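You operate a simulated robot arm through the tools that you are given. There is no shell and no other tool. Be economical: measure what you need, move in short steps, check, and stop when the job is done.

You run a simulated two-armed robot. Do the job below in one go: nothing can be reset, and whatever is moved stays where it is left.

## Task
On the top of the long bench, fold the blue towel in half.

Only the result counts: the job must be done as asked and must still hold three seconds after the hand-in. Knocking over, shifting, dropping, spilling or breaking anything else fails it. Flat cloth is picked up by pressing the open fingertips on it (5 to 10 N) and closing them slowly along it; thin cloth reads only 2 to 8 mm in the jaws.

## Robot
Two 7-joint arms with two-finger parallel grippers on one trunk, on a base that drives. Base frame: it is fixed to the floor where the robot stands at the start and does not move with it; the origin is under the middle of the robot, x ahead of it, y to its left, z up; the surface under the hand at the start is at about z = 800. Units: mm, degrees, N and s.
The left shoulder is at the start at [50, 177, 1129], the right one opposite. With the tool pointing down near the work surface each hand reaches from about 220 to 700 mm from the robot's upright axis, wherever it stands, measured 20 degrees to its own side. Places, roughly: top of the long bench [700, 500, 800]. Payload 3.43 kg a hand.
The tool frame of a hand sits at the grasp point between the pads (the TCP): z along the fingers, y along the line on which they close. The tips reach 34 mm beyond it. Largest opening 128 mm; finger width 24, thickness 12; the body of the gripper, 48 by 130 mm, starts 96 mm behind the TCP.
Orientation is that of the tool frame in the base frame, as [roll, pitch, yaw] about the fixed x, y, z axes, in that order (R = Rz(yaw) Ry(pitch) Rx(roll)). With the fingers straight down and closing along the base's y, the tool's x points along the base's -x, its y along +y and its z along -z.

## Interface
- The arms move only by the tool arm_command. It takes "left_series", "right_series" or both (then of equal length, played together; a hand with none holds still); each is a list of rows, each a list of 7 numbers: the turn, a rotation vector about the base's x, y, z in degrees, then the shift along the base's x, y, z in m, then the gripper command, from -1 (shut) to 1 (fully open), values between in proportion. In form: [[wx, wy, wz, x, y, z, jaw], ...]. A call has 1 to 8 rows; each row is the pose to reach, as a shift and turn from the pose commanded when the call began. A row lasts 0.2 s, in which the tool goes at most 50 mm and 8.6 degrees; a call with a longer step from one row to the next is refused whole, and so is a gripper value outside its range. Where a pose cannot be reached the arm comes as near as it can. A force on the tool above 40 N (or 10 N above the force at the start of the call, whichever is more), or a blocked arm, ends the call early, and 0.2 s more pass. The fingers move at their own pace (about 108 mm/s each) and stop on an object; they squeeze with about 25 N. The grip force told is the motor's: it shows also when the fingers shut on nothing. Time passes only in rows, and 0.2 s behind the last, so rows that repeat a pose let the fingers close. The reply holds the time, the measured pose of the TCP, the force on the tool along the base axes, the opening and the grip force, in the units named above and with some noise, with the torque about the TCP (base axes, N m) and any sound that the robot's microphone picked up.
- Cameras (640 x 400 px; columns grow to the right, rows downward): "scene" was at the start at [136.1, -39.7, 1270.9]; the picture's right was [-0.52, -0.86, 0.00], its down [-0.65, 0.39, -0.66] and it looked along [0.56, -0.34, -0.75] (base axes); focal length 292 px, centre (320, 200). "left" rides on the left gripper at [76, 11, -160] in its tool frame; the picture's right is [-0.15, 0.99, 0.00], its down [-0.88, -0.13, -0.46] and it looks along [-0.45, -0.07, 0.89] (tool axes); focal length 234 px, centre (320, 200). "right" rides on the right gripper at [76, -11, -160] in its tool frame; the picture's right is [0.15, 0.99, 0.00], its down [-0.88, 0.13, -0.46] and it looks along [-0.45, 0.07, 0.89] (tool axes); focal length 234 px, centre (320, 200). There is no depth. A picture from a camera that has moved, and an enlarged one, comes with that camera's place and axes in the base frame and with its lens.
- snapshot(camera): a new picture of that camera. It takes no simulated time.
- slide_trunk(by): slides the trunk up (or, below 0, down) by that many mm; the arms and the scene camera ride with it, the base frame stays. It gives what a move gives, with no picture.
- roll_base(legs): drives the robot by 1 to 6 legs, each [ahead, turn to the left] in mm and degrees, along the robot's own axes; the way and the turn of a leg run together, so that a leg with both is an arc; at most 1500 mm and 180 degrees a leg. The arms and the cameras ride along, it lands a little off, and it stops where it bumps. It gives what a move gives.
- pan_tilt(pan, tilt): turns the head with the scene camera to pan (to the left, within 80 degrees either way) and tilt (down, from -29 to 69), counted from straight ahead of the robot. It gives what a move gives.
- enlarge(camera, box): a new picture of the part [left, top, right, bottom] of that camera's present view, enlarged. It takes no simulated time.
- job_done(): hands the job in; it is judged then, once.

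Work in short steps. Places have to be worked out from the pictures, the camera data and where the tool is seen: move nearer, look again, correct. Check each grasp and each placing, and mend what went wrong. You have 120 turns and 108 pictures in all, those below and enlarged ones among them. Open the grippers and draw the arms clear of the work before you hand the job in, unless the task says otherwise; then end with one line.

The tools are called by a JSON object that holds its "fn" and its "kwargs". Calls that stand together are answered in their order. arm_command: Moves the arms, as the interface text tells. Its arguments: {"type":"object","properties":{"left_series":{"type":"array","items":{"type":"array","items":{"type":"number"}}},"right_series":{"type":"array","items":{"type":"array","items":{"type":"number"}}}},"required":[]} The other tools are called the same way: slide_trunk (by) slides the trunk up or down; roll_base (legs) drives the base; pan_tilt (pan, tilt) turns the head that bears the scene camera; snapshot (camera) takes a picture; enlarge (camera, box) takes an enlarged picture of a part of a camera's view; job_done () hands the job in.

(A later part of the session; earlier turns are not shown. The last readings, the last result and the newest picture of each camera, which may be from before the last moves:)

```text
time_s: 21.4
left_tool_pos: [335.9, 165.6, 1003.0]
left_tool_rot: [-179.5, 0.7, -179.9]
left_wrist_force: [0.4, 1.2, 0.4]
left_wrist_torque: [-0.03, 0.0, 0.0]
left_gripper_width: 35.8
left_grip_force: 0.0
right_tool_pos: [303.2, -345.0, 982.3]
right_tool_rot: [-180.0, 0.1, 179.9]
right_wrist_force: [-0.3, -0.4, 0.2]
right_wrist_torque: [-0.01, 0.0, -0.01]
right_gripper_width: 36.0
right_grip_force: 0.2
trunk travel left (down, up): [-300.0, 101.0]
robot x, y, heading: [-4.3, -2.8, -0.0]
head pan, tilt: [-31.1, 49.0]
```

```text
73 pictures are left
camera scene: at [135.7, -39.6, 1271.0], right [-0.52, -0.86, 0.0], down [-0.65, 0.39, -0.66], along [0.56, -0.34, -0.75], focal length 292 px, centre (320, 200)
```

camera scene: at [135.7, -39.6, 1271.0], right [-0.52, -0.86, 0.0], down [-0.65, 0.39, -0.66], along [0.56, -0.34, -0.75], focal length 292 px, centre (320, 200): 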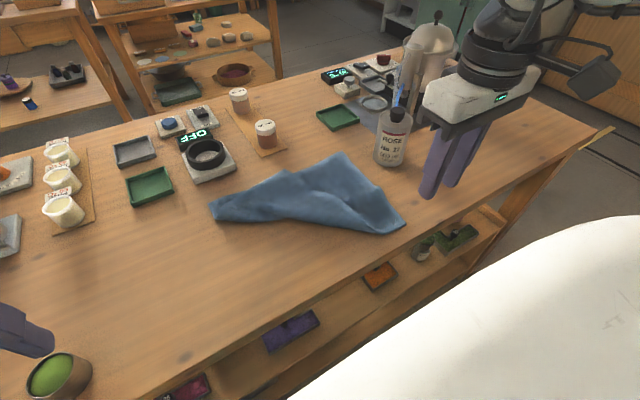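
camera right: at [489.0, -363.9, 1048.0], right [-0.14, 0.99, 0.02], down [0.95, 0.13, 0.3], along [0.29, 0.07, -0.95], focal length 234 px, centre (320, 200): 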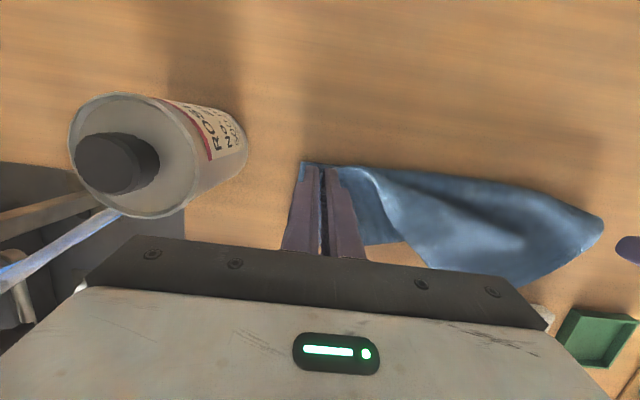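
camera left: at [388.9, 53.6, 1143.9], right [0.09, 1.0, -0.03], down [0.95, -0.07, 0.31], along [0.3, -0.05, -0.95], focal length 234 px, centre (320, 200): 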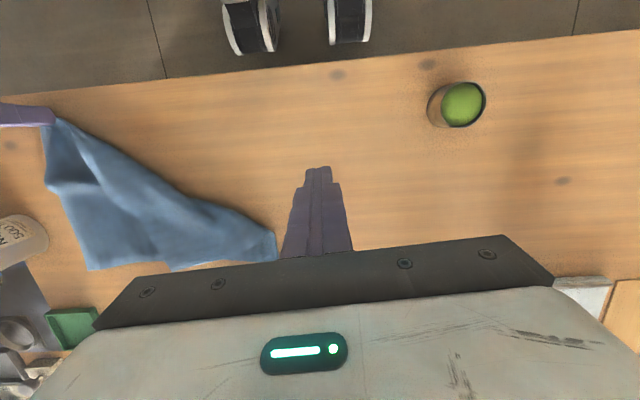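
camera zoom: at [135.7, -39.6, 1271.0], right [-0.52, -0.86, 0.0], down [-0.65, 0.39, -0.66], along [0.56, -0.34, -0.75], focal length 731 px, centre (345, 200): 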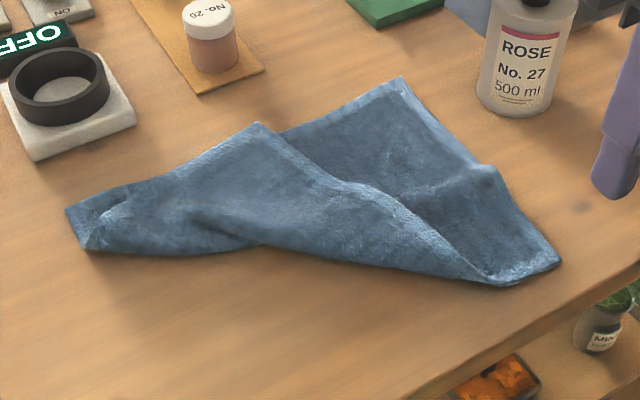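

The D corner is flipped over to about (605,-229). Before driving nearer for more reach, I check the gap between the robot's front and the bench.

{"fn": "pan_tilt", "kwargs": {"pan": 0, "tilt": 69}}

{"fn": "snapshot", "kwargs": {"camera": "scene"}}

{"fn": "snapshot", "kwargs": {"camera": "right"}}

```text
time_s: 22.4
left_tool_pos: [336.7, 164.1, 1002.7]
left_tool_rot: [-179.4, 0.6, -179.7]
left_wrist_force: [0.0, -0.2, -0.2]
left_wrist_torque: [-0.01, 0.01, 0.03]
left_gripper_width: 35.7
left_grip_force: 0.0
right_tool_pos: [304.6, -345.3, 982.1]
right_tool_rot: [180.0, 0.1, 179.9]
right_wrist_force: [0.9, -0.4, 0.6]
right_wrist_torque: [0.0, 0.01, 0.01]
right_gripper_width: 35.9
right_grip_force: 0.2
trunk travel left (down, up): [-300.0, 101.0]
robot x, y, heading: [1.7, 0.9, -0.1]
head pan, tilt: [0.0, 68.8]
```

```text
72 pictures are left
camera scene: at [125.4, 0.6, 1247.7], right [0.0, -1.0, 0.0], down [-0.93, 0.0, -0.36], along [0.36, 0.0, -0.93], focal length 292 px, centre (320, 200)
```

scene: 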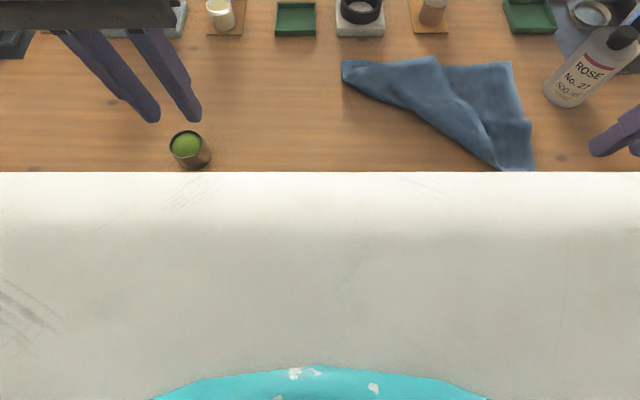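

```text
71 pictures are left
camera right: at [229.4, -356.7, 1140.8], right [-0.14, 0.99, 0.0], down [0.88, 0.13, 0.46], along [0.45, 0.07, -0.89], focal length 234 px, centre (320, 200)
```

right: 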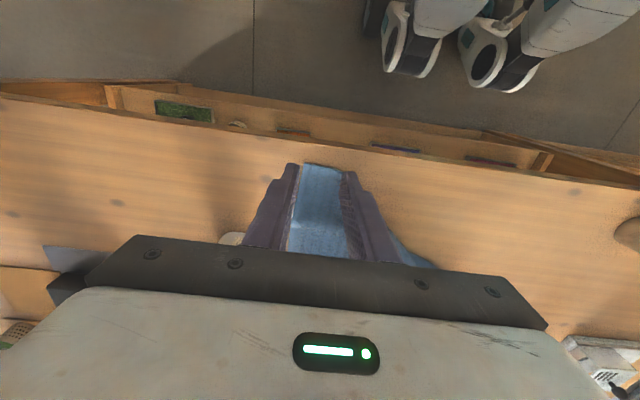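

The floor gap between the casters (x≈140) and the bench front (x≈320) is ample. I drive 80 mm forward and turn the head back.

{"fn": "roll_base", "kwargs": {"legs": [[80, 0]]}}

{"fn": "pan_tilt", "kwargs": {"pan": -28, "tilt": 52}}

{"fn": "snapshot", "kwargs": {"camera": "scene"}}

```text
time_s: 23.4
left_tool_pos: [380.2, 165.5, 1003.8]
left_tool_rot: [-179.4, 0.7, -179.7]
left_wrist_force: [-1.2, -0.1, 0.1]
left_wrist_torque: [-0.01, -0.02, -0.02]
left_gripper_width: 35.6
left_grip_force: 0.2
right_tool_pos: [349.0, -346.0, 983.2]
right_tool_rot: [180.0, 0.2, 179.8]
right_wrist_force: [0.5, 0.2, 0.5]
right_wrist_torque: [0.0, -0.03, 0.03]
right_gripper_width: 36.1
right_grip_force: 0.1
trunk travel left (down, up): [-300.0, 101.0]
robot x, y, heading: [44.0, 1.8, 0.0]
head pan, tilt: [0.0, 68.8]
stopped in leg 1: the robot was blocked; the commanded pose is now the measured one
```

```text
time_s: 24.3
left_tool_pos: [382.2, 164.3, 1003.2]
left_tool_rot: [-179.4, 0.7, -179.8]
left_wrist_force: [1.1, 0.2, -0.3]
left_wrist_torque: [0.01, 0.0, 0.01]
left_gripper_width: 35.8
left_grip_force: 0.0
right_tool_pos: [348.3, -345.9, 982.0]
right_tool_rot: [179.9, 0.1, 180.0]
right_wrist_force: [-0.6, -0.5, 0.0]
right_wrist_torque: [0.02, -0.01, 0.03]
right_gripper_width: 35.7
right_grip_force: 0.1
trunk travel left (down, up): [-300.0, 101.0]
robot x, y, heading: [45.7, 3.4, -0.1]
head pan, tilt: [-28.0, 52.0]
```

```text
70 pictures are left
camera scene: at [180.8, -34.6, 1266.9], right [-0.47, -0.88, 0.0], down [-0.7, 0.37, -0.62], along [0.54, -0.29, -0.79], focal length 292 px, centre (320, 200)
```

scene: 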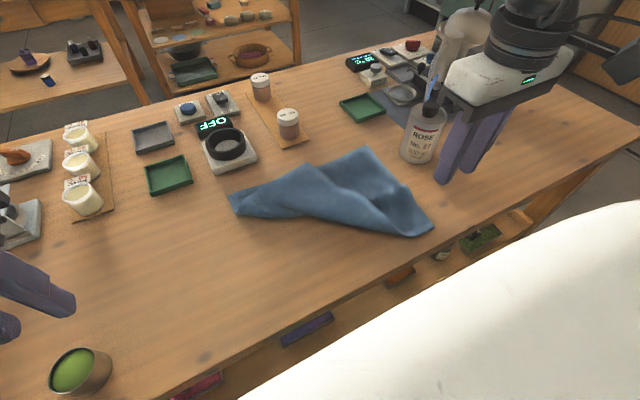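

It stopped after 44 mm against the bench and nothing has shifted. I look closely at the flipped corner.

{"fn": "enlarge", "kwargs": {"camera": "scene", "box": [220, 135, 440, 245]}}

```text
2.91 times, centred on (330, 190) of scene
camera zoom: at [180.8, -34.6, 1266.9], right [-0.47, -0.88, 0.0], down [-0.7, 0.37, -0.62], along [0.54, -0.29, -0.79], focal length 851 px, centre (291, 229)
```

zoom: 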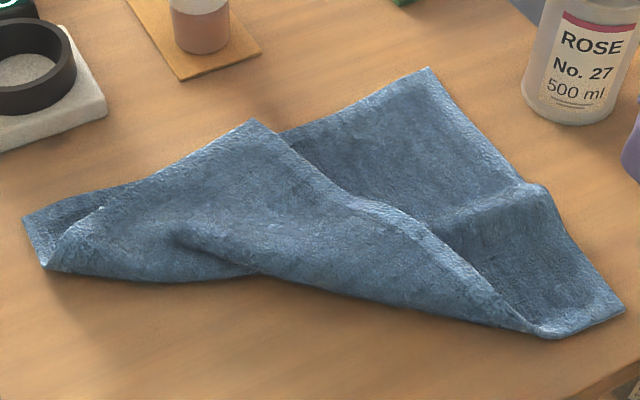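

The flipped corner is at about (599,-227). The right arm reaches it easily, so I bring the right hand over a point just inside it.

{"fn": "arm_command", "kwargs": {"right_series": [[0, 0, 0, 0.035, 0.023, -0.01, -0.53], [0, 0, 0, 0.07, 0.046, -0.02, -0.53], [0, 0, 0, 0.105, 0.069, -0.03, -0.53], [0, 0, 0, 0.14, 0.092, -0.05, -0.53], [0, 0, 0, 0.175, 0.115, -0.07, -0.53], [0, 0, 0, 0.205, 0.132, -0.09, -0.53], [0, 0, 0, 0.219, 0.139, -0.112, -0.53], [0, 0, 0, 0.219, 0.139, -0.112, -0.53]]}}

{"fn": "snapshot", "kwargs": {"camera": "right"}}

{"fn": "enlarge", "kwargs": {"camera": "scene", "box": [220, 105, 440, 245]}}

```text
time_s: 26.1
left_tool_pos: [382.3, 164.9, 1003.4]
left_tool_rot: [-179.4, 0.6, -179.7]
left_wrist_force: [-0.1, -0.2, 0.2]
left_wrist_torque: [0.0, -0.02, 0.01]
left_gripper_width: 35.5
left_grip_force: 0.1
right_tool_pos: [558.1, -215.9, 876.0]
right_tool_rot: [179.9, 0.2, 179.8]
right_wrist_force: [1.0, -0.5, 0.0]
right_wrist_torque: [0.02, 0.0, -0.01]
right_gripper_width: 30.3
right_grip_force: 0.0
right hand out of reach, approached as far as the arm can: row 7, 8
trunk travel left (down, up): [-300.0, 101.0]
robot x, y, heading: [47.6, -2.0, 0.1]
head pan, tilt: [-28.0, 52.0]
```

```text
68 pictures are left
camera right: at [482.4, -226.5, 1035.4], right [-0.14, 0.99, 0.0], down [0.88, 0.13, 0.46], along [0.45, 0.07, -0.89], focal length 234 px, centre (320, 200)
```

right: 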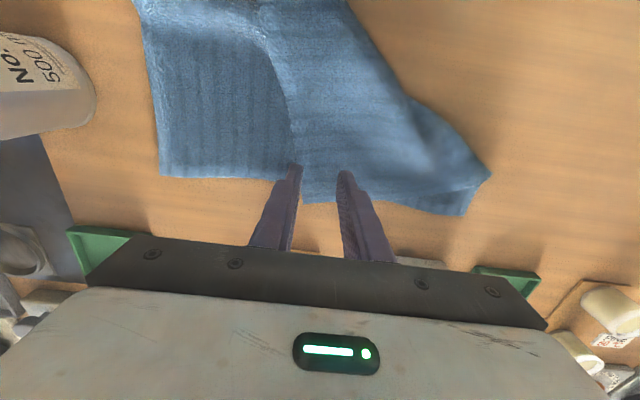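

```text
2.86 times, centred on (330, 175) of scene
camera zoom: at [180.9, -34.6, 1266.9], right [-0.47, -0.88, 0.0], down [-0.7, 0.37, -0.62], along [0.54, -0.29, -0.79], focal length 836 px, centre (291, 271)
```

zoom: 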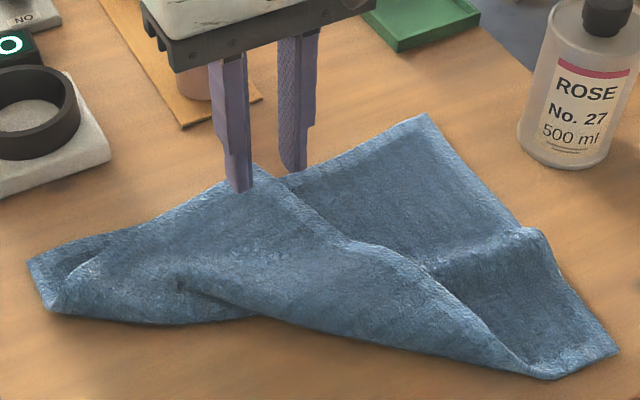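

The right hand stops at x≈558 with the tool vertical, which looks like a posture limit. I'll raise the trunk 90 mm and see if that gives more reach.

{"fn": "slide_trunk", "kwargs": {"by": 90}}

{"fn": "arm_command", "kwargs": {"right_series": [[0, 0, 0, 0.01, 0.008, -0.02, -0.53], [0, 0, 0, 0.01, 0.008, -0.045, -0.53], [0, 0, 0, 0.01, 0.008, -0.07, -0.53], [0, 0, 0, 0.01, 0.008, -0.09, -0.53], [0, 0, 0, 0.01, 0.008, -0.1, -0.53]]}}

```text
time_s: 27.4
left_tool_pos: [381.8, 165.2, 1093.1]
left_tool_rot: [-179.4, 0.6, -179.7]
left_wrist_force: [-0.4, -0.3, 0.3]
left_wrist_torque: [-0.01, 0.02, -0.04]
left_gripper_width: 36.0
left_grip_force: 0.1
right_tool_pos: [557.1, -214.8, 966.5]
right_tool_rot: [-180.0, 0.1, 179.8]
right_wrist_force: [0.4, 0.3, -0.4]
right_wrist_torque: [-0.03, 0.03, 0.02]
right_gripper_width: 30.1
right_grip_force: 0.0
trunk travel left (down, up): [-390.0, 11.0]
robot x, y, heading: [44.1, -0.6, 0.2]
head pan, tilt: [-28.0, 52.0]
```

```text
time_s: 28.6
left_tool_pos: [381.9, 165.5, 1094.3]
left_tool_rot: [-179.4, 0.7, -179.8]
left_wrist_force: [-1.0, -0.2, -0.8]
left_wrist_torque: [0.02, 0.01, -0.01]
left_gripper_width: 35.9
left_grip_force: 0.0
right_tool_pos: [532.9, -239.5, 901.7]
right_tool_rot: [179.8, 0.3, -179.9]
right_wrist_force: [-0.1, 0.0, 0.1]
right_wrist_torque: [-0.03, 0.0, -0.01]
right_gripper_width: 29.8
right_grip_force: 0.1
right hand out of reach, approached as far as the arm can: row 1, 2, 3, 4, 5
trunk travel left (down, up): [-390.0, 11.0]
robot x, y, heading: [40.5, -3.0, -0.2]
head pan, tilt: [-28.0, 52.0]
```

That made it worse, so a lower trunk should help. I raise both hands first, then lower the trunk.

{"fn": "arm_command", "kwargs": {"left_series": [[0, 0, 0, 0, -0.01, 0.03, -0.53], [0, 0, 0, 0, -0.02, 0.06, -0.53], [0, 0, 0, 0, -0.03, 0.09, -0.53], [0, 0, 0, 0, -0.04, 0.1, -0.53], [0, 0, 0, 0, -0.04, 0.1, -0.53]], "right_series": [[0, 0, 0, -0.02, 0, 0.04, -0.53], [0, 0, 0, -0.04, 0, 0.08, -0.53], [0, 0, 0, -0.06, 0, 0.12, -0.53], [0, 0, 0, -0.08, 0, 0.16, -0.53], [0, 0, 0, -0.08, 0, 0.19, -0.53]]}}

{"fn": "slide_trunk", "kwargs": {"by": -190}}

```text
time_s: 29.8
left_tool_pos: [380.8, 124.8, 1193.1]
left_tool_rot: [-179.4, 0.6, -179.7]
left_wrist_force: [-0.9, 0.9, -0.1]
left_wrist_torque: [0.0, 0.02, 0.0]
left_gripper_width: 30.1
left_grip_force: 0.1
right_tool_pos: [451.1, -237.3, 1094.2]
right_tool_rot: [180.0, 0.3, -180.0]
right_wrist_force: [-0.5, -0.1, 0.3]
right_wrist_torque: [0.02, -0.02, 0.01]
right_gripper_width: 30.3
right_grip_force: 0.1
trunk travel left (down, up): [-390.0, 11.0]
robot x, y, heading: [47.3, 1.5, -0.1]
head pan, tilt: [-28.0, 52.0]
```

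```text
time_s: 31.8
left_tool_pos: [381.1, 125.7, 1003.3]
left_tool_rot: [-179.4, 0.6, -179.8]
left_wrist_force: [0.0, -0.3, 0.6]
left_wrist_torque: [-0.01, 0.02, 0.0]
left_gripper_width: 30.1
left_grip_force: 0.0
right_tool_pos: [452.5, -236.5, 904.2]
right_tool_rot: [179.9, 0.1, 179.9]
right_wrist_force: [-0.4, -0.1, 0.0]
right_wrist_torque: [0.02, 0.02, -0.01]
right_gripper_width: 30.2
right_grip_force: 0.0
trunk travel left (down, up): [-200.0, 201.0]
robot x, y, heading: [47.8, 0.2, 0.3]
head pan, tilt: [-28.0, 52.0]
```

The trunk is now 100 mm below its starting height. I retry reaching the flipped corner.

{"fn": "arm_command", "kwargs": {"right_series": [[0, 0, 0, 0.04, 0.01, 0, -0.53], [0, 0, 0, 0.08, 0.02, -0.01, -0.53], [0, 0, 0, 0.115, 0.03, -0.025, -0.53], [0, 0, 0, 0.117, 0.031, -0.044, -0.53], [0, 0, 0, 0.117, 0.031, -0.044, -0.53]]}}

{"fn": "snapshot", "kwargs": {"camera": "right"}}

{"fn": "enlarge", "kwargs": {"camera": "scene", "box": [200, 60, 480, 260]}}

```text
time_s: 33.0
left_tool_pos: [381.0, 124.2, 1004.1]
left_tool_rot: [-179.3, 0.7, -179.8]
left_wrist_force: [-0.2, -0.1, 0.6]
left_wrist_torque: [-0.02, 0.01, 0.0]
left_gripper_width: 30.1
left_grip_force: 0.0
right_tool_pos: [568.9, -207.4, 859.7]
right_tool_rot: [180.0, 0.2, 179.8]
right_wrist_force: [-0.2, 0.9, 0.0]
right_wrist_torque: [0.0, 0.06, -0.02]
right_gripper_width: 30.2
right_grip_force: 0.0
trunk travel left (down, up): [-200.0, 201.0]
robot x, y, heading: [46.7, 2.5, -0.0]
head pan, tilt: [-28.0, 52.0]
```

```text
66 pictures are left
camera right: at [494.7, -217.9, 1017.8], right [-0.14, 0.99, 0.0], down [0.88, 0.13, 0.46], along [0.45, 0.07, -0.89], focal length 234 px, centre (320, 200)
```

right: 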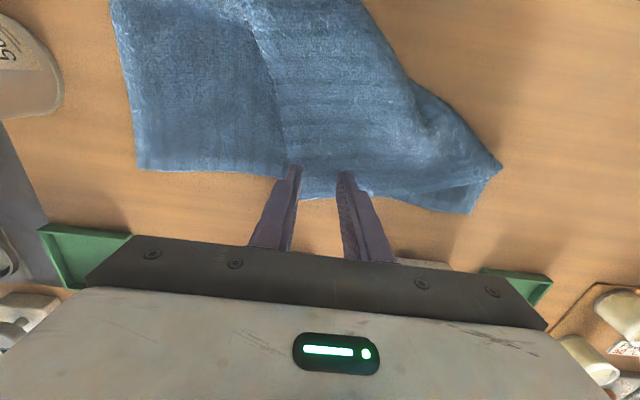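

```text
2.00 times, centred on (340, 160) of scene
camera zoom: at [180.7, -34.6, 1166.9], right [-0.47, -0.88, 0.0], down [-0.7, 0.37, -0.62], along [0.54, -0.29, -0.79], focal length 585 px, centre (280, 280)
```

zoom: 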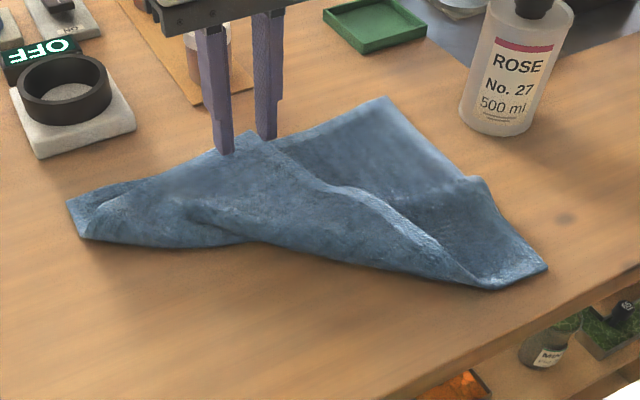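

Reach is fine now. The corner tip is at about (603,-219), so I shift slightly inward and lower to contact.

{"fn": "arm_command", "kwargs": {"right_series": [[0, 0, 0, -0.007, 0.005, 0, -0.53], [0, 0, 0, -0.007, 0.005, -0.01, -0.53], [0, 0, 0, -0.007, 0.005, -0.014, -0.53], [0, 0, 0, -0.007, 0.005, -0.017, -0.53], [0, 0, 0, -0.007, 0.005, -0.019, -0.53]]}}

```text
time_s: 34.2
left_tool_pos: [381.0, 124.2, 1004.3]
left_tool_rot: [-179.3, 0.7, -179.9]
left_wrist_force: [0.2, -0.3, -0.6]
left_wrist_torque: [0.03, 0.0, 0.02]
left_gripper_width: 30.4
left_grip_force: 0.1
right_tool_pos: [562.8, -199.9, 840.4]
right_tool_rot: [-179.9, 0.3, 179.8]
right_wrist_force: [-0.2, -0.6, 4.9]
right_wrist_torque: [-0.04, 0.02, 0.0]
right_gripper_width: 30.1
right_grip_force: 0.1
trunk travel left (down, up): [-200.0, 201.0]
robot x, y, heading: [47.6, -1.6, 0.1]
head pan, tilt: [-28.0, 52.0]
```

It presses with about 5 N on the double layer. I close slowly with the same light press, then lift slightly to check.

{"fn": "arm_command", "kwargs": {"right_series": [[0, 0, 0, 0, 0, 0, -0.6], [0, 0, 0, 0, 0, 0, -0.68], [0, 0, 0, 0, 0, 0, -0.76], [0, 0, 0, 0, 0, 0, -0.84], [0, 0, 0, 0, 0, 0, -0.92], [0, 0, 0, 0, 0, 0, -1], [0, 0, 0, 0, 0, 0, -1], [0, 0, 0, -0.01, 0.006, 0.03, -1]]}}

{"fn": "snapshot", "kwargs": {"camera": "right"}}

{"fn": "enlarge", "kwargs": {"camera": "scene", "box": [200, 60, 480, 260]}}

```text
time_s: 36.0
left_tool_pos: [381.7, 124.5, 1003.9]
left_tool_rot: [-179.4, 0.5, -179.8]
left_wrist_force: [0.2, -0.4, -0.6]
left_wrist_torque: [0.01, -0.02, 0.0]
left_gripper_width: 30.2
left_grip_force: 0.0
right_tool_pos: [552.1, -194.9, 868.7]
right_tool_rot: [180.0, 0.3, 179.9]
right_wrist_force: [-1.1, -0.6, 0.5]
right_wrist_torque: [0.0, -0.01, 0.02]
right_gripper_width: 7.0
right_grip_force: 25.4
trunk travel left (down, up): [-200.0, 201.0]
robot x, y, heading: [44.3, 2.2, 0.1]
head pan, tilt: [-28.0, 52.0]
```

```text
64 pictures are left
camera right: at [477.3, -205.6, 1028.7], right [-0.14, 0.99, 0.0], down [0.88, 0.13, 0.46], along [0.45, 0.07, -0.89], focal length 234 px, centre (320, 200)
```

right: 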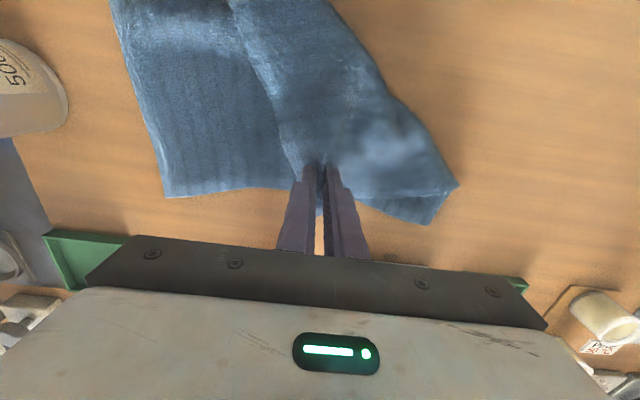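

```text
2.00 times, centred on (340, 160) of scene
camera zoom: at [180.5, -34.5, 1166.9], right [-0.47, -0.88, 0.0], down [-0.7, 0.37, -0.62], along [0.54, -0.29, -0.79], focal length 585 px, centre (280, 280)
```

zoom: 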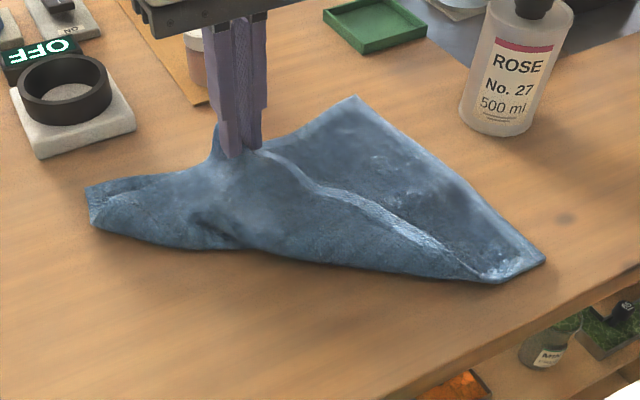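

7 mm in the jaws means both layers were caught. I set them down, open, and re-pinch higher and more lightly to catch only the top layer.

{"fn": "arm_command", "kwargs": {"right_series": [[0, 0, 0, 0.005, -0.003, -0.015, -1], [0, 0, 0, 0.01, -0.006, -0.026, -1], [0, 0, 0, 0.01, -0.006, -0.026, -0.75], [0, 0, 0, 0.01, -0.006, -0.024, -0.6], [0, 0, 0, 0.01, -0.006, -0.023, -0.6], [0, 0, 0, 0.01, -0.006, -0.023, -0.6]]}}

{"fn": "enlarge", "kwargs": {"camera": "right", "box": [220, 100, 420, 225]}}

{"fn": "enlarge", "kwargs": {"camera": "scene", "box": [200, 80, 440, 230]}}

```text
time_s: 37.4
left_tool_pos: [382.4, 124.2, 1003.7]
left_tool_rot: [-179.4, 0.5, -179.9]
left_wrist_force: [-0.9, 0.7, -0.1]
left_wrist_torque: [0.03, 0.0, 0.02]
left_gripper_width: 30.2
left_grip_force: 0.0
right_tool_pos: [562.6, -200.8, 846.6]
right_tool_rot: [180.0, 0.2, 179.8]
right_wrist_force: [-0.7, -0.4, -0.1]
right_wrist_torque: [-0.01, -0.01, -0.01]
right_gripper_width: 25.7
right_grip_force: 0.0
trunk travel left (down, up): [-200.0, 201.0]
robot x, y, heading: [43.0, 0.6, -0.1]
head pan, tilt: [-28.0, 52.0]
```

```text
3.20 times, centred on (320, 162) of right
camera zoom: at [487.7, -212.6, 1006.5], right [-0.14, 0.99, 0.0], down [0.88, 0.13, 0.46], along [0.45, 0.07, -0.89], focal length 749 px, centre (320, 320)
```

zoom: 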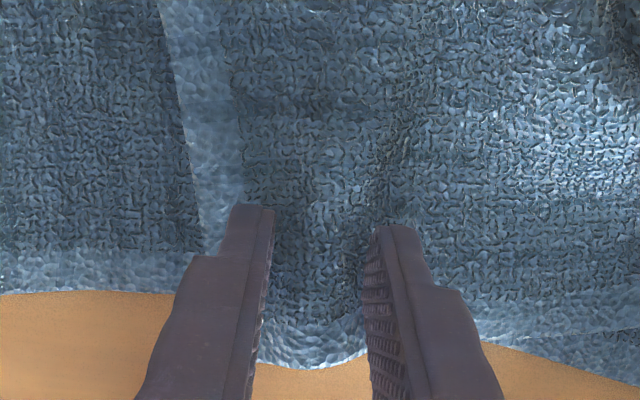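

```text
2.67 times, centred on (320, 155) of scene
camera zoom: at [180.8, -34.6, 1166.9], right [-0.47, -0.88, 0.0], down [-0.7, 0.37, -0.62], along [0.54, -0.29, -0.79], focal length 780 px, centre (320, 320)
```

zoom: 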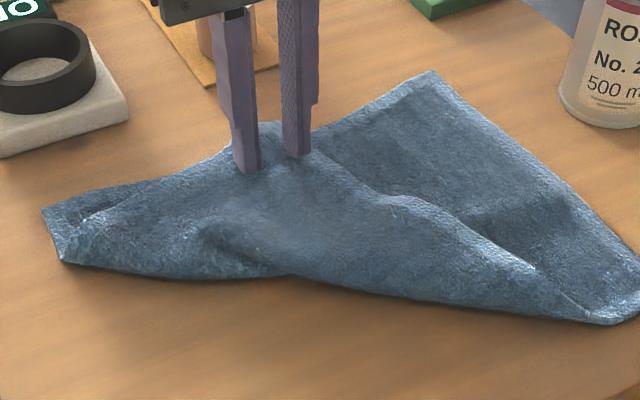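

Now I see that the flipped corner overhangs the lower layer's far edge by about 15 mm (flap edge x≈608, lower edge x≈591). I'll pinch only that overhang, with the fingertips just past the lower edge.

{"fn": "arm_command", "kwargs": {"right_series": [[0, 0, 0, 0, 0, 0.02, -0.69], [0, 0, 0, 0.025, -0.002, 0.02, -0.69], [0, 0, 0, 0.045, -0.002, 0.015, -0.69], [0, 0, 0, 0.045, -0.002, 0.003, -0.69], [0, 0, 0, 0.045, -0.002, -0.003, -0.69]]}}

{"fn": "enlarge", "kwargs": {"camera": "right", "box": [220, 100, 420, 225]}}

{"fn": "enlarge", "kwargs": {"camera": "scene", "box": [220, 80, 420, 205]}}

```text
time_s: 38.6
left_tool_pos: [381.2, 123.9, 1004.2]
left_tool_rot: [-179.3, 0.7, -179.8]
left_wrist_force: [-0.6, -0.8, -0.7]
left_wrist_torque: [-0.02, -0.02, -0.04]
left_gripper_width: 30.0
left_grip_force: 0.1
right_tool_pos: [586.1, -219.0, 851.0]
right_tool_rot: [-180.0, 0.3, 179.8]
right_wrist_force: [-0.4, 0.4, 0.3]
right_wrist_torque: [0.03, 0.01, -0.02]
right_gripper_width: 19.7
right_grip_force: 0.1
right hand out of reach, approached as far as the arm can: row 2, 3, 4, 5
trunk travel left (down, up): [-200.0, 201.0]
robot x, y, heading: [45.2, -0.4, 0.1]
head pan, tilt: [-28.0, 52.0]
```

```text
3.20 times, centred on (320, 162) of right
camera zoom: at [510.9, -230.8, 1010.5], right [-0.14, 0.99, 0.0], down [0.88, 0.13, 0.46], along [0.46, 0.07, -0.89], focal length 749 px, centre (320, 320)
```

zoom: 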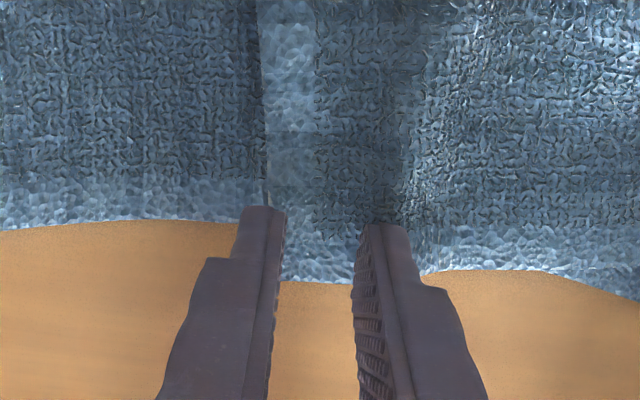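

```text
3.20 times, centred on (320, 142) of scene
camera zoom: at [180.8, -34.7, 1166.9], right [-0.47, -0.88, 0.0], down [-0.7, 0.37, -0.62], along [0.54, -0.29, -0.79], focal length 936 px, centre (320, 384)
```

zoom: 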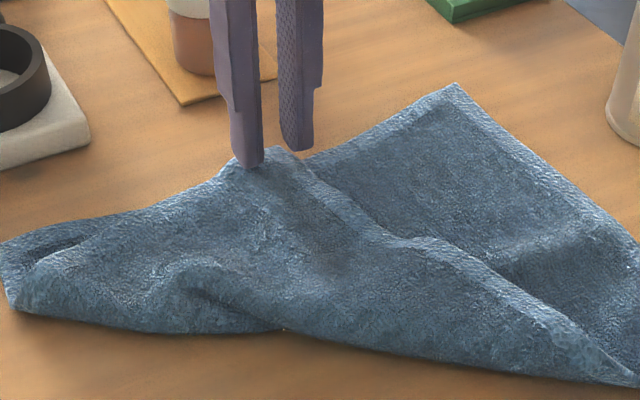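

Slightly short again (x=586). I raise the hands and lower the trunk another 100 mm to gain more reach.

{"fn": "arm_command", "kwargs": {"left_series": [[0, 0, 0, 0, 0, 0.03, -0.53], [0, 0, 0, 0, 0, 0.06, -0.53], [0, 0, 0, 0, 0, 0.09, -0.53]], "right_series": [[0, 0, 0, -0.02, 0, 0.04, -0.69], [0, 0, 0, -0.04, 0, 0.08, -0.69], [0, 0, 0, -0.05, 0, 0.12, -0.69]]}}

{"fn": "slide_trunk", "kwargs": {"by": -100}}

```text
time_s: 39.4
left_tool_pos: [381.6, 124.1, 1094.1]
left_tool_rot: [-179.4, 0.6, -179.8]
left_wrist_force: [-0.4, -0.7, -0.8]
left_wrist_torque: [0.01, 0.04, -0.02]
left_gripper_width: 29.9
left_grip_force: 0.1
right_tool_pos: [535.9, -219.5, 972.1]
right_tool_rot: [179.9, 0.2, 179.9]
right_wrist_force: [1.1, 0.1, 0.9]
right_wrist_torque: [-0.01, -0.03, 0.03]
right_gripper_width: 19.7
right_grip_force: 0.0
trunk travel left (down, up): [-200.0, 201.0]
robot x, y, heading: [44.9, 1.3, 0.0]
head pan, tilt: [-28.0, 52.0]
```

```text
time_s: 40.8
left_tool_pos: [381.0, 125.0, 994.0]
left_tool_rot: [-179.4, 0.6, -179.8]
left_wrist_force: [0.6, 0.5, 0.7]
left_wrist_torque: [0.0, 0.01, -0.01]
left_gripper_width: 30.4
left_grip_force: 0.0
right_tool_pos: [534.9, -220.9, 872.1]
right_tool_rot: [-180.0, 0.1, 179.9]
right_wrist_force: [-0.2, -0.7, 0.3]
right_wrist_torque: [-0.01, -0.02, 0.04]
right_gripper_width: 20.1
right_grip_force: 0.1
trunk travel left (down, up): [-100.0, 301.0]
robot x, y, heading: [46.8, 0.8, -0.1]
head pan, tilt: [-28.0, 52.0]
```

{"fn": "arm_command", "kwargs": {"right_series": [[0, 0, 0, 0.035, 0.007, 0, -0.69], [0, 0, 0, 0.071, 0.014, -0.005, -0.69], [0, 0, 0, 0.071, 0.014, -0.025, -0.69], [0, 0, 0, 0.071, 0.014, -0.025, -0.69]]}}

{"fn": "enlarge", "kwargs": {"camera": "right", "box": [220, 100, 420, 225]}}

```text
time_s: 41.8
left_tool_pos: [380.5, 125.1, 992.9]
left_tool_rot: [-179.5, 0.7, -179.9]
left_wrist_force: [-0.7, -0.6, -0.2]
left_wrist_torque: [0.02, 0.02, 0.04]
left_gripper_width: 30.2
left_grip_force: 0.1
right_tool_pos: [588.4, -222.8, 842.6]
right_tool_rot: [179.9, 0.4, 179.8]
right_wrist_force: [0.2, -1.1, 3.6]
right_wrist_torque: [0.03, 0.05, 0.03]
right_gripper_width: 19.4
right_grip_force: 0.1
right hand out of reach, approached as far as the arm can: row 2, 3, 4
trunk travel left (down, up): [-100.0, 301.0]
robot x, y, heading: [46.7, 0.9, -0.1]
head pan, tilt: [-28.0, 52.0]
```

```text
3.20 times, centred on (320, 162) of right
camera zoom: at [512.0, -234.1, 1001.1], right [-0.14, 0.99, 0.0], down [0.88, 0.13, 0.46], along [0.46, 0.07, -0.89], focal length 749 px, centre (320, 320)
```

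zoom: 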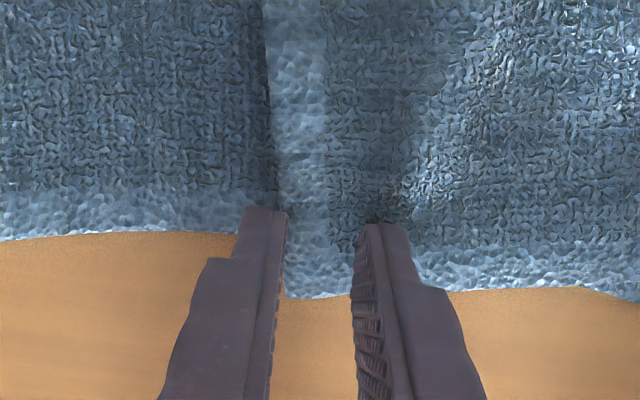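

Still limited, so I tilt the fingers 15° forward to gain reach. The lower corner of the tips will then press on the overhang.

{"fn": "arm_command", "kwargs": {"right_series": [[0, 0, 0, 0, 0, 0.025, -0.69], [0, -7.5, 0, 0.005, 0.006, 0.025, -0.69], [0, -15, 0, 0.013, 0.013, 0.02, -0.69], [0, -15, 0, 0.013, 0.013, 0.01, -0.69], [0, -15, 0, 0.013, 0.013, 0.006, -0.69]]}}

{"fn": "enlarge", "kwargs": {"camera": "right", "box": [220, 100, 420, 225]}}

```text
time_s: 43.0
left_tool_pos: [381.8, 124.0, 994.2]
left_tool_rot: [-179.4, 0.6, -179.7]
left_wrist_force: [-0.9, -0.6, 0.2]
left_wrist_torque: [0.0, 0.01, -0.02]
left_gripper_width: 30.2
left_grip_force: 0.1
right_tool_pos: [600.3, -207.7, 848.8]
right_tool_rot: [180.0, 15.3, 179.8]
right_wrist_force: [0.3, 0.4, -0.5]
right_wrist_torque: [-0.03, 0.02, 0.02]
right_gripper_width: 19.7
right_grip_force: 0.0
right hand out of reach, approached as far as the arm can: row 1
trunk travel left (down, up): [-100.0, 301.0]
robot x, y, heading: [46.7, 3.7, 0.0]
head pan, tilt: [-28.0, 52.0]
```

```text
3.20 times, centred on (320, 162) of right
camera zoom: at [485.1, -219.6, 982.4], right [-0.14, 0.99, -0.04], down [0.73, 0.13, 0.67], along [0.67, 0.07, -0.74], focal length 749 px, centre (320, 320)
```

zoom: 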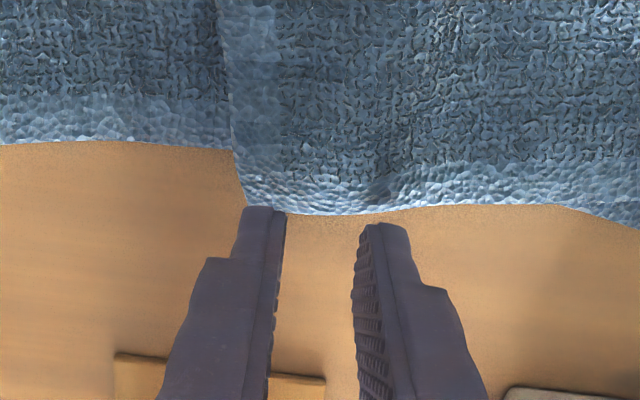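

Very clear: the corner overhangs the lower edge (x≈590) out to x≈607, and the tips will land at x≈597. I lower to contact.

{"fn": "arm_command", "kwargs": {"right_series": [[0, 0, 0, 0, 0.003, -0.005, -0.69], [0, 0, 0, 0, 0.003, -0.008, -0.69], [0, 0, 0, 0, 0.003, -0.01, -0.69]]}}

```text
time_s: 43.8
left_tool_pos: [381.9, 125.4, 993.2]
left_tool_rot: [-179.4, 0.6, -179.7]
left_wrist_force: [1.2, -0.3, 0.0]
left_wrist_torque: [-0.03, 0.01, -0.01]
left_gripper_width: 30.1
left_grip_force: 0.0
right_tool_pos: [599.7, -205.9, 839.0]
right_tool_rot: [179.9, 15.4, 179.9]
right_wrist_force: [-0.3, -0.1, 2.0]
right_wrist_torque: [-0.01, 0.06, 0.0]
right_gripper_width: 19.8
right_grip_force: 0.1
trunk travel left (down, up): [-100.0, 301.0]
robot x, y, heading: [44.0, 0.6, 0.1]
head pan, tilt: [-28.0, 52.0]
```

Light touch; I press about 1.5 mm more and close slowly.

{"fn": "arm_command", "kwargs": {"right_series": [[0, 0, 0, 0, 0, -0.0015, -0.69], [0, 0, 0, 0, 0, -0.0015, -0.74], [0, 0, 0, 0, 0, -0.0015, -0.8], [0, 0, 0, 0, 0, -0.0015, -0.86], [0, 0, 0, 0, 0, -0.0015, -0.92], [0, 0, 0, 0, 0, -0.0015, -1], [0, 0, 0, 0, 0, -0.0015, -1]]}}

{"fn": "enlarge", "kwargs": {"camera": "right", "box": [220, 100, 420, 225]}}

```text
time_s: 45.4
left_tool_pos: [380.2, 124.5, 994.2]
left_tool_rot: [-179.3, 0.6, -179.8]
left_wrist_force: [0.3, 0.4, -1.2]
left_wrist_torque: [-0.01, -0.02, 0.03]
left_gripper_width: 30.1
left_grip_force: 0.3
right_tool_pos: [599.8, -205.2, 838.2]
right_tool_rot: [179.9, 15.2, 179.9]
right_wrist_force: [0.5, -1.4, 10.4]
right_wrist_torque: [-0.13, 0.04, -0.02]
right_gripper_width: 2.3
right_grip_force: 25.3
trunk travel left (down, up): [-100.0, 301.0]
robot x, y, heading: [44.8, 1.7, 0.0]
head pan, tilt: [-28.0, 52.0]
```

```text
3.20 times, centred on (320, 162) of right
camera zoom: at [485.2, -216.8, 971.6], right [-0.14, 0.99, -0.04], down [0.73, 0.13, 0.67], along [0.67, 0.07, -0.74], focal length 749 px, centre (320, 320)
```

zoom: 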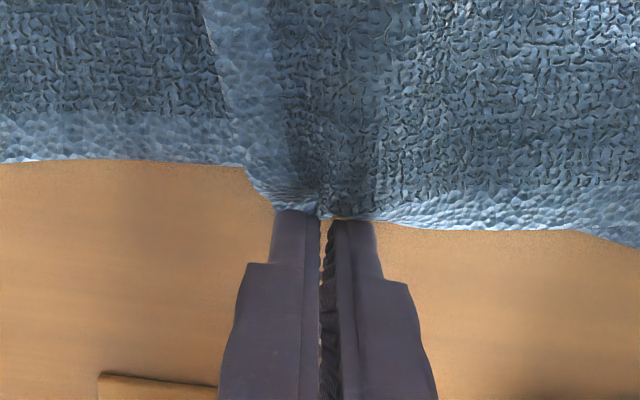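

2.3 mm of cloth is held, the single layer only. I lift and carry this corner back to its home side in an arc, returning to vertical.

{"fn": "arm_command", "kwargs": {"right_series": [[0, 0, 0, -0.008, 0.005, 0.02, -1], [0, 0, 0, -0.03, 0.02, 0.045, -1], [0, 0, 0, -0.06, 0.04, 0.065, -1], [0, 5, 0, -0.095, 0.063, 0.08, -1], [0, 10, 0, -0.13, 0.087, 0.085, -1], [0, 15, 0, -0.165, 0.11, 0.075, -1], [0, 15, 0, -0.2, 0.132, 0.05, -1], [0, 15, 0, -0.222, 0.15, 0.025, -1]]}}

{"fn": "snapshot", "kwargs": {"camera": "scene"}}

{"fn": "snapshot", "kwargs": {"camera": "right"}}

```text
time_s: 47.2
left_tool_pos: [380.7, 125.9, 993.1]
left_tool_rot: [-179.4, 0.5, -179.7]
left_wrist_force: [0.5, -0.3, 0.8]
left_wrist_torque: [-0.01, -0.02, -0.02]
left_gripper_width: 30.0
left_grip_force: 0.1
right_tool_pos: [382.2, -99.6, 863.9]
right_tool_rot: [179.9, 0.4, 179.6]
right_wrist_force: [-0.5, 0.7, -0.1]
right_wrist_torque: [-0.04, -0.06, -0.02]
right_gripper_width: 2.4
right_grip_force: 25.3
right hand out of reach, approached as far as the arm can: row 5, 6, 7, 8
trunk travel left (down, up): [-100.0, 301.0]
robot x, y, heading: [48.2, 1.5, -0.0]
head pan, tilt: [-28.0, 52.0]
```

```text
55 pictures are left
camera scene: at [180.1, -34.2, 1067.1], right [-0.47, -0.88, 0.0], down [-0.7, 0.37, -0.62], along [0.54, -0.29, -0.79], focal length 292 px, centre (320, 200)
```

scene: 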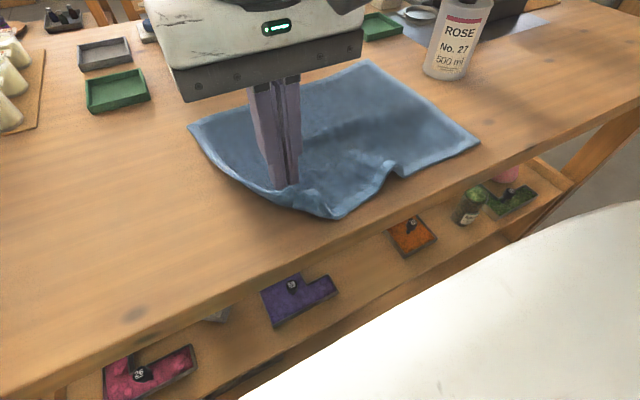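

```text
54 pictures are left
camera right: at [306.9, -110.9, 1023.4], right [-0.14, 0.99, 0.0], down [0.88, 0.12, 0.46], along [0.46, 0.07, -0.89], focal length 234 px, centre (320, 200)
```

right: 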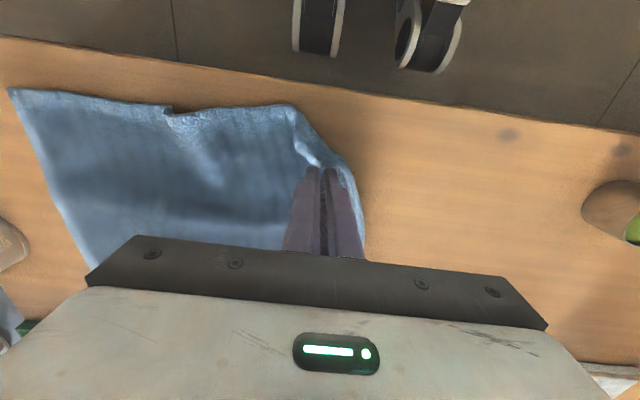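

Nearly flat again. The right arm can't go further left, so I lower the corner here, release it, and withdraw the right hand.

{"fn": "arm_command", "kwargs": {"right_series": [[0, 0, 0, -0.005, 0, -0.012, -1], [0, 0, 0, -0.008, 0, -0.025, -1], [0, 0, 0, -0.008, 0, -0.025, -0.7], [0, 0, 0, -0.008, 0, -0.02, -0.6], [0, 0, 0, -0.008, 0, 0.02, -0.6], [0, 0, 0, -0.008, -0.03, 0.06, -0.6], [0, 0, 0, -0.018, -0.07, 0.08, -0.6], [0, 0, 0, -0.028, -0.11, 0.1, -0.6]]}}

{"fn": "arm_command", "kwargs": {"right_series": [[0, 0, 0, 0, -0.045, 0.01, -0.6], [0, 0, 0, 0, -0.09, 0.02, -0.6], [0, 0, 0, 0, -0.13, 0.02, -0.6]]}}

{"fn": "snapshot", "kwargs": {"camera": "scene"}}

{"fn": "snapshot", "kwargs": {"camera": "left"}}

```text
time_s: 49.0
left_tool_pos: [380.5, 123.0, 994.0]
left_tool_rot: [-179.3, 0.6, -179.7]
left_wrist_force: [0.9, 0.1, -0.6]
left_wrist_torque: [0.03, 0.0, 0.01]
left_gripper_width: 30.0
left_grip_force: 0.1
right_tool_pos: [352.6, -210.3, 962.5]
right_tool_rot: [179.9, 0.3, 179.9]
right_wrist_force: [-0.5, -0.1, -0.7]
right_wrist_torque: [-0.01, 0.01, -0.01]
right_gripper_width: 25.6
right_grip_force: 0.0
trunk travel left (down, up): [-100.0, 301.0]
robot x, y, heading: [45.3, 1.9, 0.3]
head pan, tilt: [-28.0, 52.0]
```

```text
time_s: 49.8
left_tool_pos: [380.7, 124.7, 993.4]
left_tool_rot: [-179.4, 0.6, -179.8]
left_wrist_force: [-0.4, 0.1, 0.1]
left_wrist_torque: [0.02, 0.04, 0.0]
left_gripper_width: 29.8
left_grip_force: 0.1
right_tool_pos: [354.3, -341.9, 983.2]
right_tool_rot: [179.9, 0.1, 179.9]
right_wrist_force: [-0.9, -0.9, 0.1]
right_wrist_torque: [-0.02, 0.04, 0.0]
right_gripper_width: 26.0
right_grip_force: 0.1
trunk travel left (down, up): [-100.0, 301.0]
robot x, y, heading: [40.3, -0.9, 0.2]
head pan, tilt: [-28.0, 52.0]
```

```text
53 pictures are left
camera scene: at [180.8, -34.7, 1066.9], right [-0.47, -0.88, 0.0], down [-0.7, 0.37, -0.62], along [0.54, -0.29, -0.79], focal length 292 px, centre (320, 200)
```

scene: 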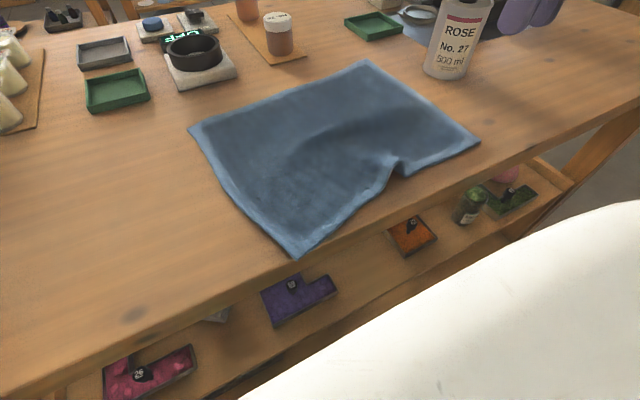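

```text
52 pictures are left
camera left: at [303.9, 136.6, 1151.9], right [0.14, 0.99, -0.01], down [0.88, -0.12, 0.47], along [0.46, -0.07, -0.88], focal length 234 px, centre (320, 200)
```

left: 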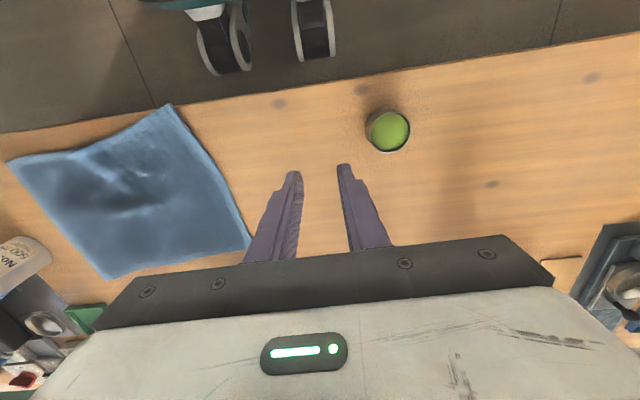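

The towel is laid out again: A≈(562,-33), B≈(614,-363), C≈(350,-370), D≈(307,-77). Reach suffers because the towel sits about 200 mm right of the robot's centre, so I'll move the robot sideways. First I check the floor on the right.

{"fn": "pan_tilt", "kwargs": {"pan": -80, "tilt": 25}}

{"fn": "snapshot", "kwargs": {"camera": "scene"}}

```text
time_s: 51.0
left_tool_pos: [381.1, 125.1, 994.6]
left_tool_rot: [-179.5, 0.6, -179.8]
left_wrist_force: [0.2, -0.1, -0.1]
left_wrist_torque: [0.01, -0.02, 0.0]
left_gripper_width: 29.8
left_grip_force: 0.1
right_tool_pos: [353.6, -340.1, 983.1]
right_tool_rot: [-180.0, 0.2, 180.0]
right_wrist_force: [0.3, -0.7, -0.2]
right_wrist_torque: [0.03, 0.04, 0.01]
right_gripper_width: 25.4
right_grip_force: 0.0
trunk travel left (down, up): [-100.0, 301.0]
robot x, y, heading: [50.0, 2.2, -0.2]
head pan, tilt: [-80.0, 25.0]
```

```text
51 pictures are left
camera scene: at [130.5, -90.1, 1107.0], right [-0.98, -0.17, 0.0], down [-0.07, 0.42, -0.91], along [0.16, -0.89, -0.42], focal length 292 px, centre (320, 200)
```

scene: 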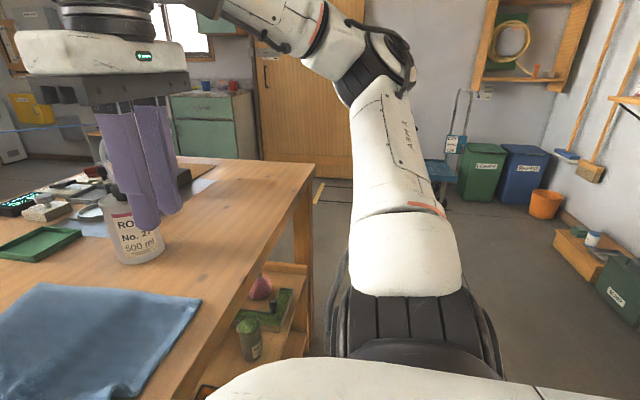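

The floor to the right is free. I back up, turn right, drive 200 mm, and turn back.

{"fn": "roll_base", "kwargs": {"legs": [[-330, 0], [0, -90], [200, 0], [0, 90]]}}

```text
time_s: 62.1
left_tool_pos: [43.0, -86.3, 994.1]
left_tool_rot: [-179.5, 0.5, 178.3]
left_wrist_force: [0.6, -0.2, 0.0]
left_wrist_torque: [0.01, 0.02, 0.01]
left_gripper_width: 30.2
left_grip_force: 0.1
right_tool_pos: [0.3, -549.2, 983.5]
right_tool_rot: [179.9, 0.2, 178.0]
right_wrist_force: [1.0, 0.2, -0.6]
right_wrist_torque: [0.02, 0.02, 0.02]
right_gripper_width: 25.2
right_grip_force: 0.2
trunk travel left (down, up): [-100.0, 301.0]
robot x, y, heading: [-299.0, -198.7, -2.1]
head pan, tilt: [-80.0, 25.0]
```

Landed well at y=-199. I bring the right hand inward, then drive forward to just short of the bench while correcting heading.

{"fn": "arm_command", "kwargs": {"right_series": [[0, 0, 0, 0, 0.045, 0, -0.6], [0, 0, 0, 0, 0.09, 0, -0.6], [0, 0, 0, 0, 0.135, 0, -0.6], [0, 0, 0, 0, 0.17, 0, -0.6]]}}

{"fn": "roll_base", "kwargs": {"legs": [[0, 2.1], [336, 0]]}}

{"fn": "pan_tilt", "kwargs": {"pan": 0, "tilt": 55}}

{"fn": "snapshot", "kwargs": {"camera": "scene"}}

```text
time_s: 63.1
left_tool_pos: [44.0, -85.5, 993.5]
left_tool_rot: [-179.4, 0.6, 178.3]
left_wrist_force: [-0.2, 0.3, 0.2]
left_wrist_torque: [-0.01, 0.0, 0.01]
left_gripper_width: 30.2
left_grip_force: 0.1
right_tool_pos: [-0.5, -379.6, 983.4]
right_tool_rot: [179.9, 0.2, 178.0]
right_wrist_force: [0.6, 0.2, -0.2]
right_wrist_torque: [0.02, 0.03, 0.01]
right_gripper_width: 25.6
right_grip_force: 0.1
trunk travel left (down, up): [-100.0, 301.0]
robot x, y, heading: [-295.5, -196.3, -1.9]
head pan, tilt: [-80.0, 25.0]
```

```text
time_s: 65.9
left_tool_pos: [381.4, -73.3, 994.6]
left_tool_rot: [-179.3, 0.5, -179.8]
left_wrist_force: [-0.4, -0.5, 0.7]
left_wrist_torque: [-0.01, -0.01, -0.03]
left_gripper_width: 29.9
left_grip_force: 0.2
right_tool_pos: [348.7, -367.9, 982.7]
right_tool_rot: [179.8, 0.1, 179.8]
right_wrist_force: [-0.3, -0.2, 1.4]
right_wrist_torque: [0.02, 0.03, 0.0]
right_gripper_width: 25.7
right_grip_force: 0.1
trunk travel left (down, up): [-100.0, 301.0]
robot x, y, heading: [42.8, -199.0, 0.2]
head pan, tilt: [-80.0, 25.0]
stopped in leg 2: the robot was blocked; the commanded pose is now the measured one
```

```text
time_s: 67.4
left_tool_pos: [380.0, -72.8, 993.3]
left_tool_rot: [-179.3, 0.4, -179.8]
left_wrist_force: [-0.6, 0.5, -0.1]
left_wrist_torque: [-0.02, 0.01, 0.0]
left_gripper_width: 30.2
left_grip_force: 0.0
right_tool_pos: [348.4, -368.6, 984.3]
right_tool_rot: [179.9, 0.2, 179.8]
right_wrist_force: [0.6, 0.3, -0.2]
right_wrist_torque: [-0.01, 0.01, 0.01]
right_gripper_width: 25.6
right_grip_force: 0.1
trunk travel left (down, up): [-100.0, 301.0]
robot x, y, heading: [43.1, -196.9, 0.1]
head pan, tilt: [0.0, 55.0]
```

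```text
50 pictures are left
camera scene: at [186.6, -197.4, 1063.1], right [0.0, -1.0, 0.0], down [-0.82, 0.0, -0.57], along [0.57, 0.0, -0.82], focal length 292 px, centre (320, 200)
```

scene: 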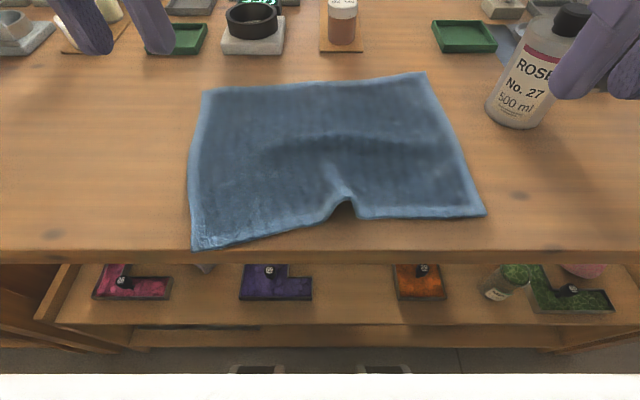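

Now the robot is centred on the towel and the view is clear. Corner A (≈(561,-29)) was pulled back, so I first square the towel by pinching its far edge near A and drawing it forward.

{"fn": "arm_command", "kwargs": {"left_series": [[0, 0, 0, 0.04, 0.003, -0.01, -0.53], [0, 0, 0, 0.08, 0.006, -0.02, -0.53], [0, 0, 0, 0.115, 0.009, -0.045, -0.53], [0, 0, 0, 0.145, 0.011, -0.075, -0.53], [0, 0, 0, 0.17, 0.013, -0.105, -0.53], [0, 0, 0, 0.19, 0.013, -0.133, -0.53], [0, 0, 0, 0.19, 0.013, -0.133, -0.53]]}}

{"fn": "enlarge", "kwargs": {"camera": "left", "box": [200, 90, 440, 240]}}

```text
time_s: 69.0
left_tool_pos: [572.3, -61.6, 860.7]
left_tool_rot: [-179.4, 0.5, -179.7]
left_wrist_force: [-0.7, 0.6, 1.6]
left_wrist_torque: [-0.05, -0.02, 0.01]
left_gripper_width: 30.1
left_grip_force: 0.0
right_tool_pos: [349.5, -368.4, 983.9]
right_tool_rot: [179.9, 0.2, 179.9]
right_wrist_force: [-0.5, -0.5, 0.9]
right_wrist_torque: [-0.01, -0.02, 0.0]
right_gripper_width: 25.6
right_grip_force: 0.0
trunk travel left (down, up): [-100.0, 301.0]
robot x, y, heading: [48.4, -198.0, 0.1]
head pan, tilt: [0.0, 55.0]
```

```text
2.67 times, centred on (320, 165) of left
camera zoom: at [494.5, -48.6, 1019.0], right [0.14, 0.99, -0.01], down [0.88, -0.12, 0.47], along [0.46, -0.07, -0.88], focal length 624 px, centre (320, 293)
```

zoom: 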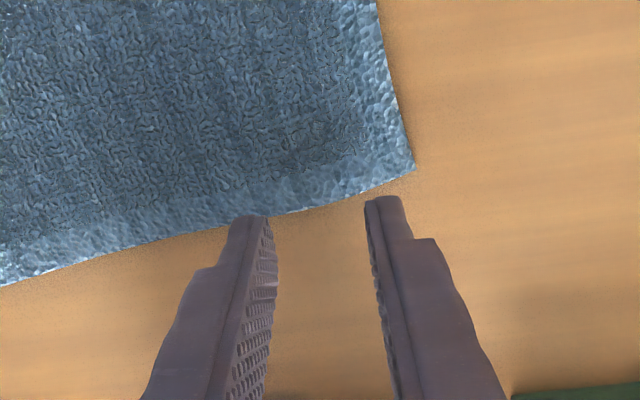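

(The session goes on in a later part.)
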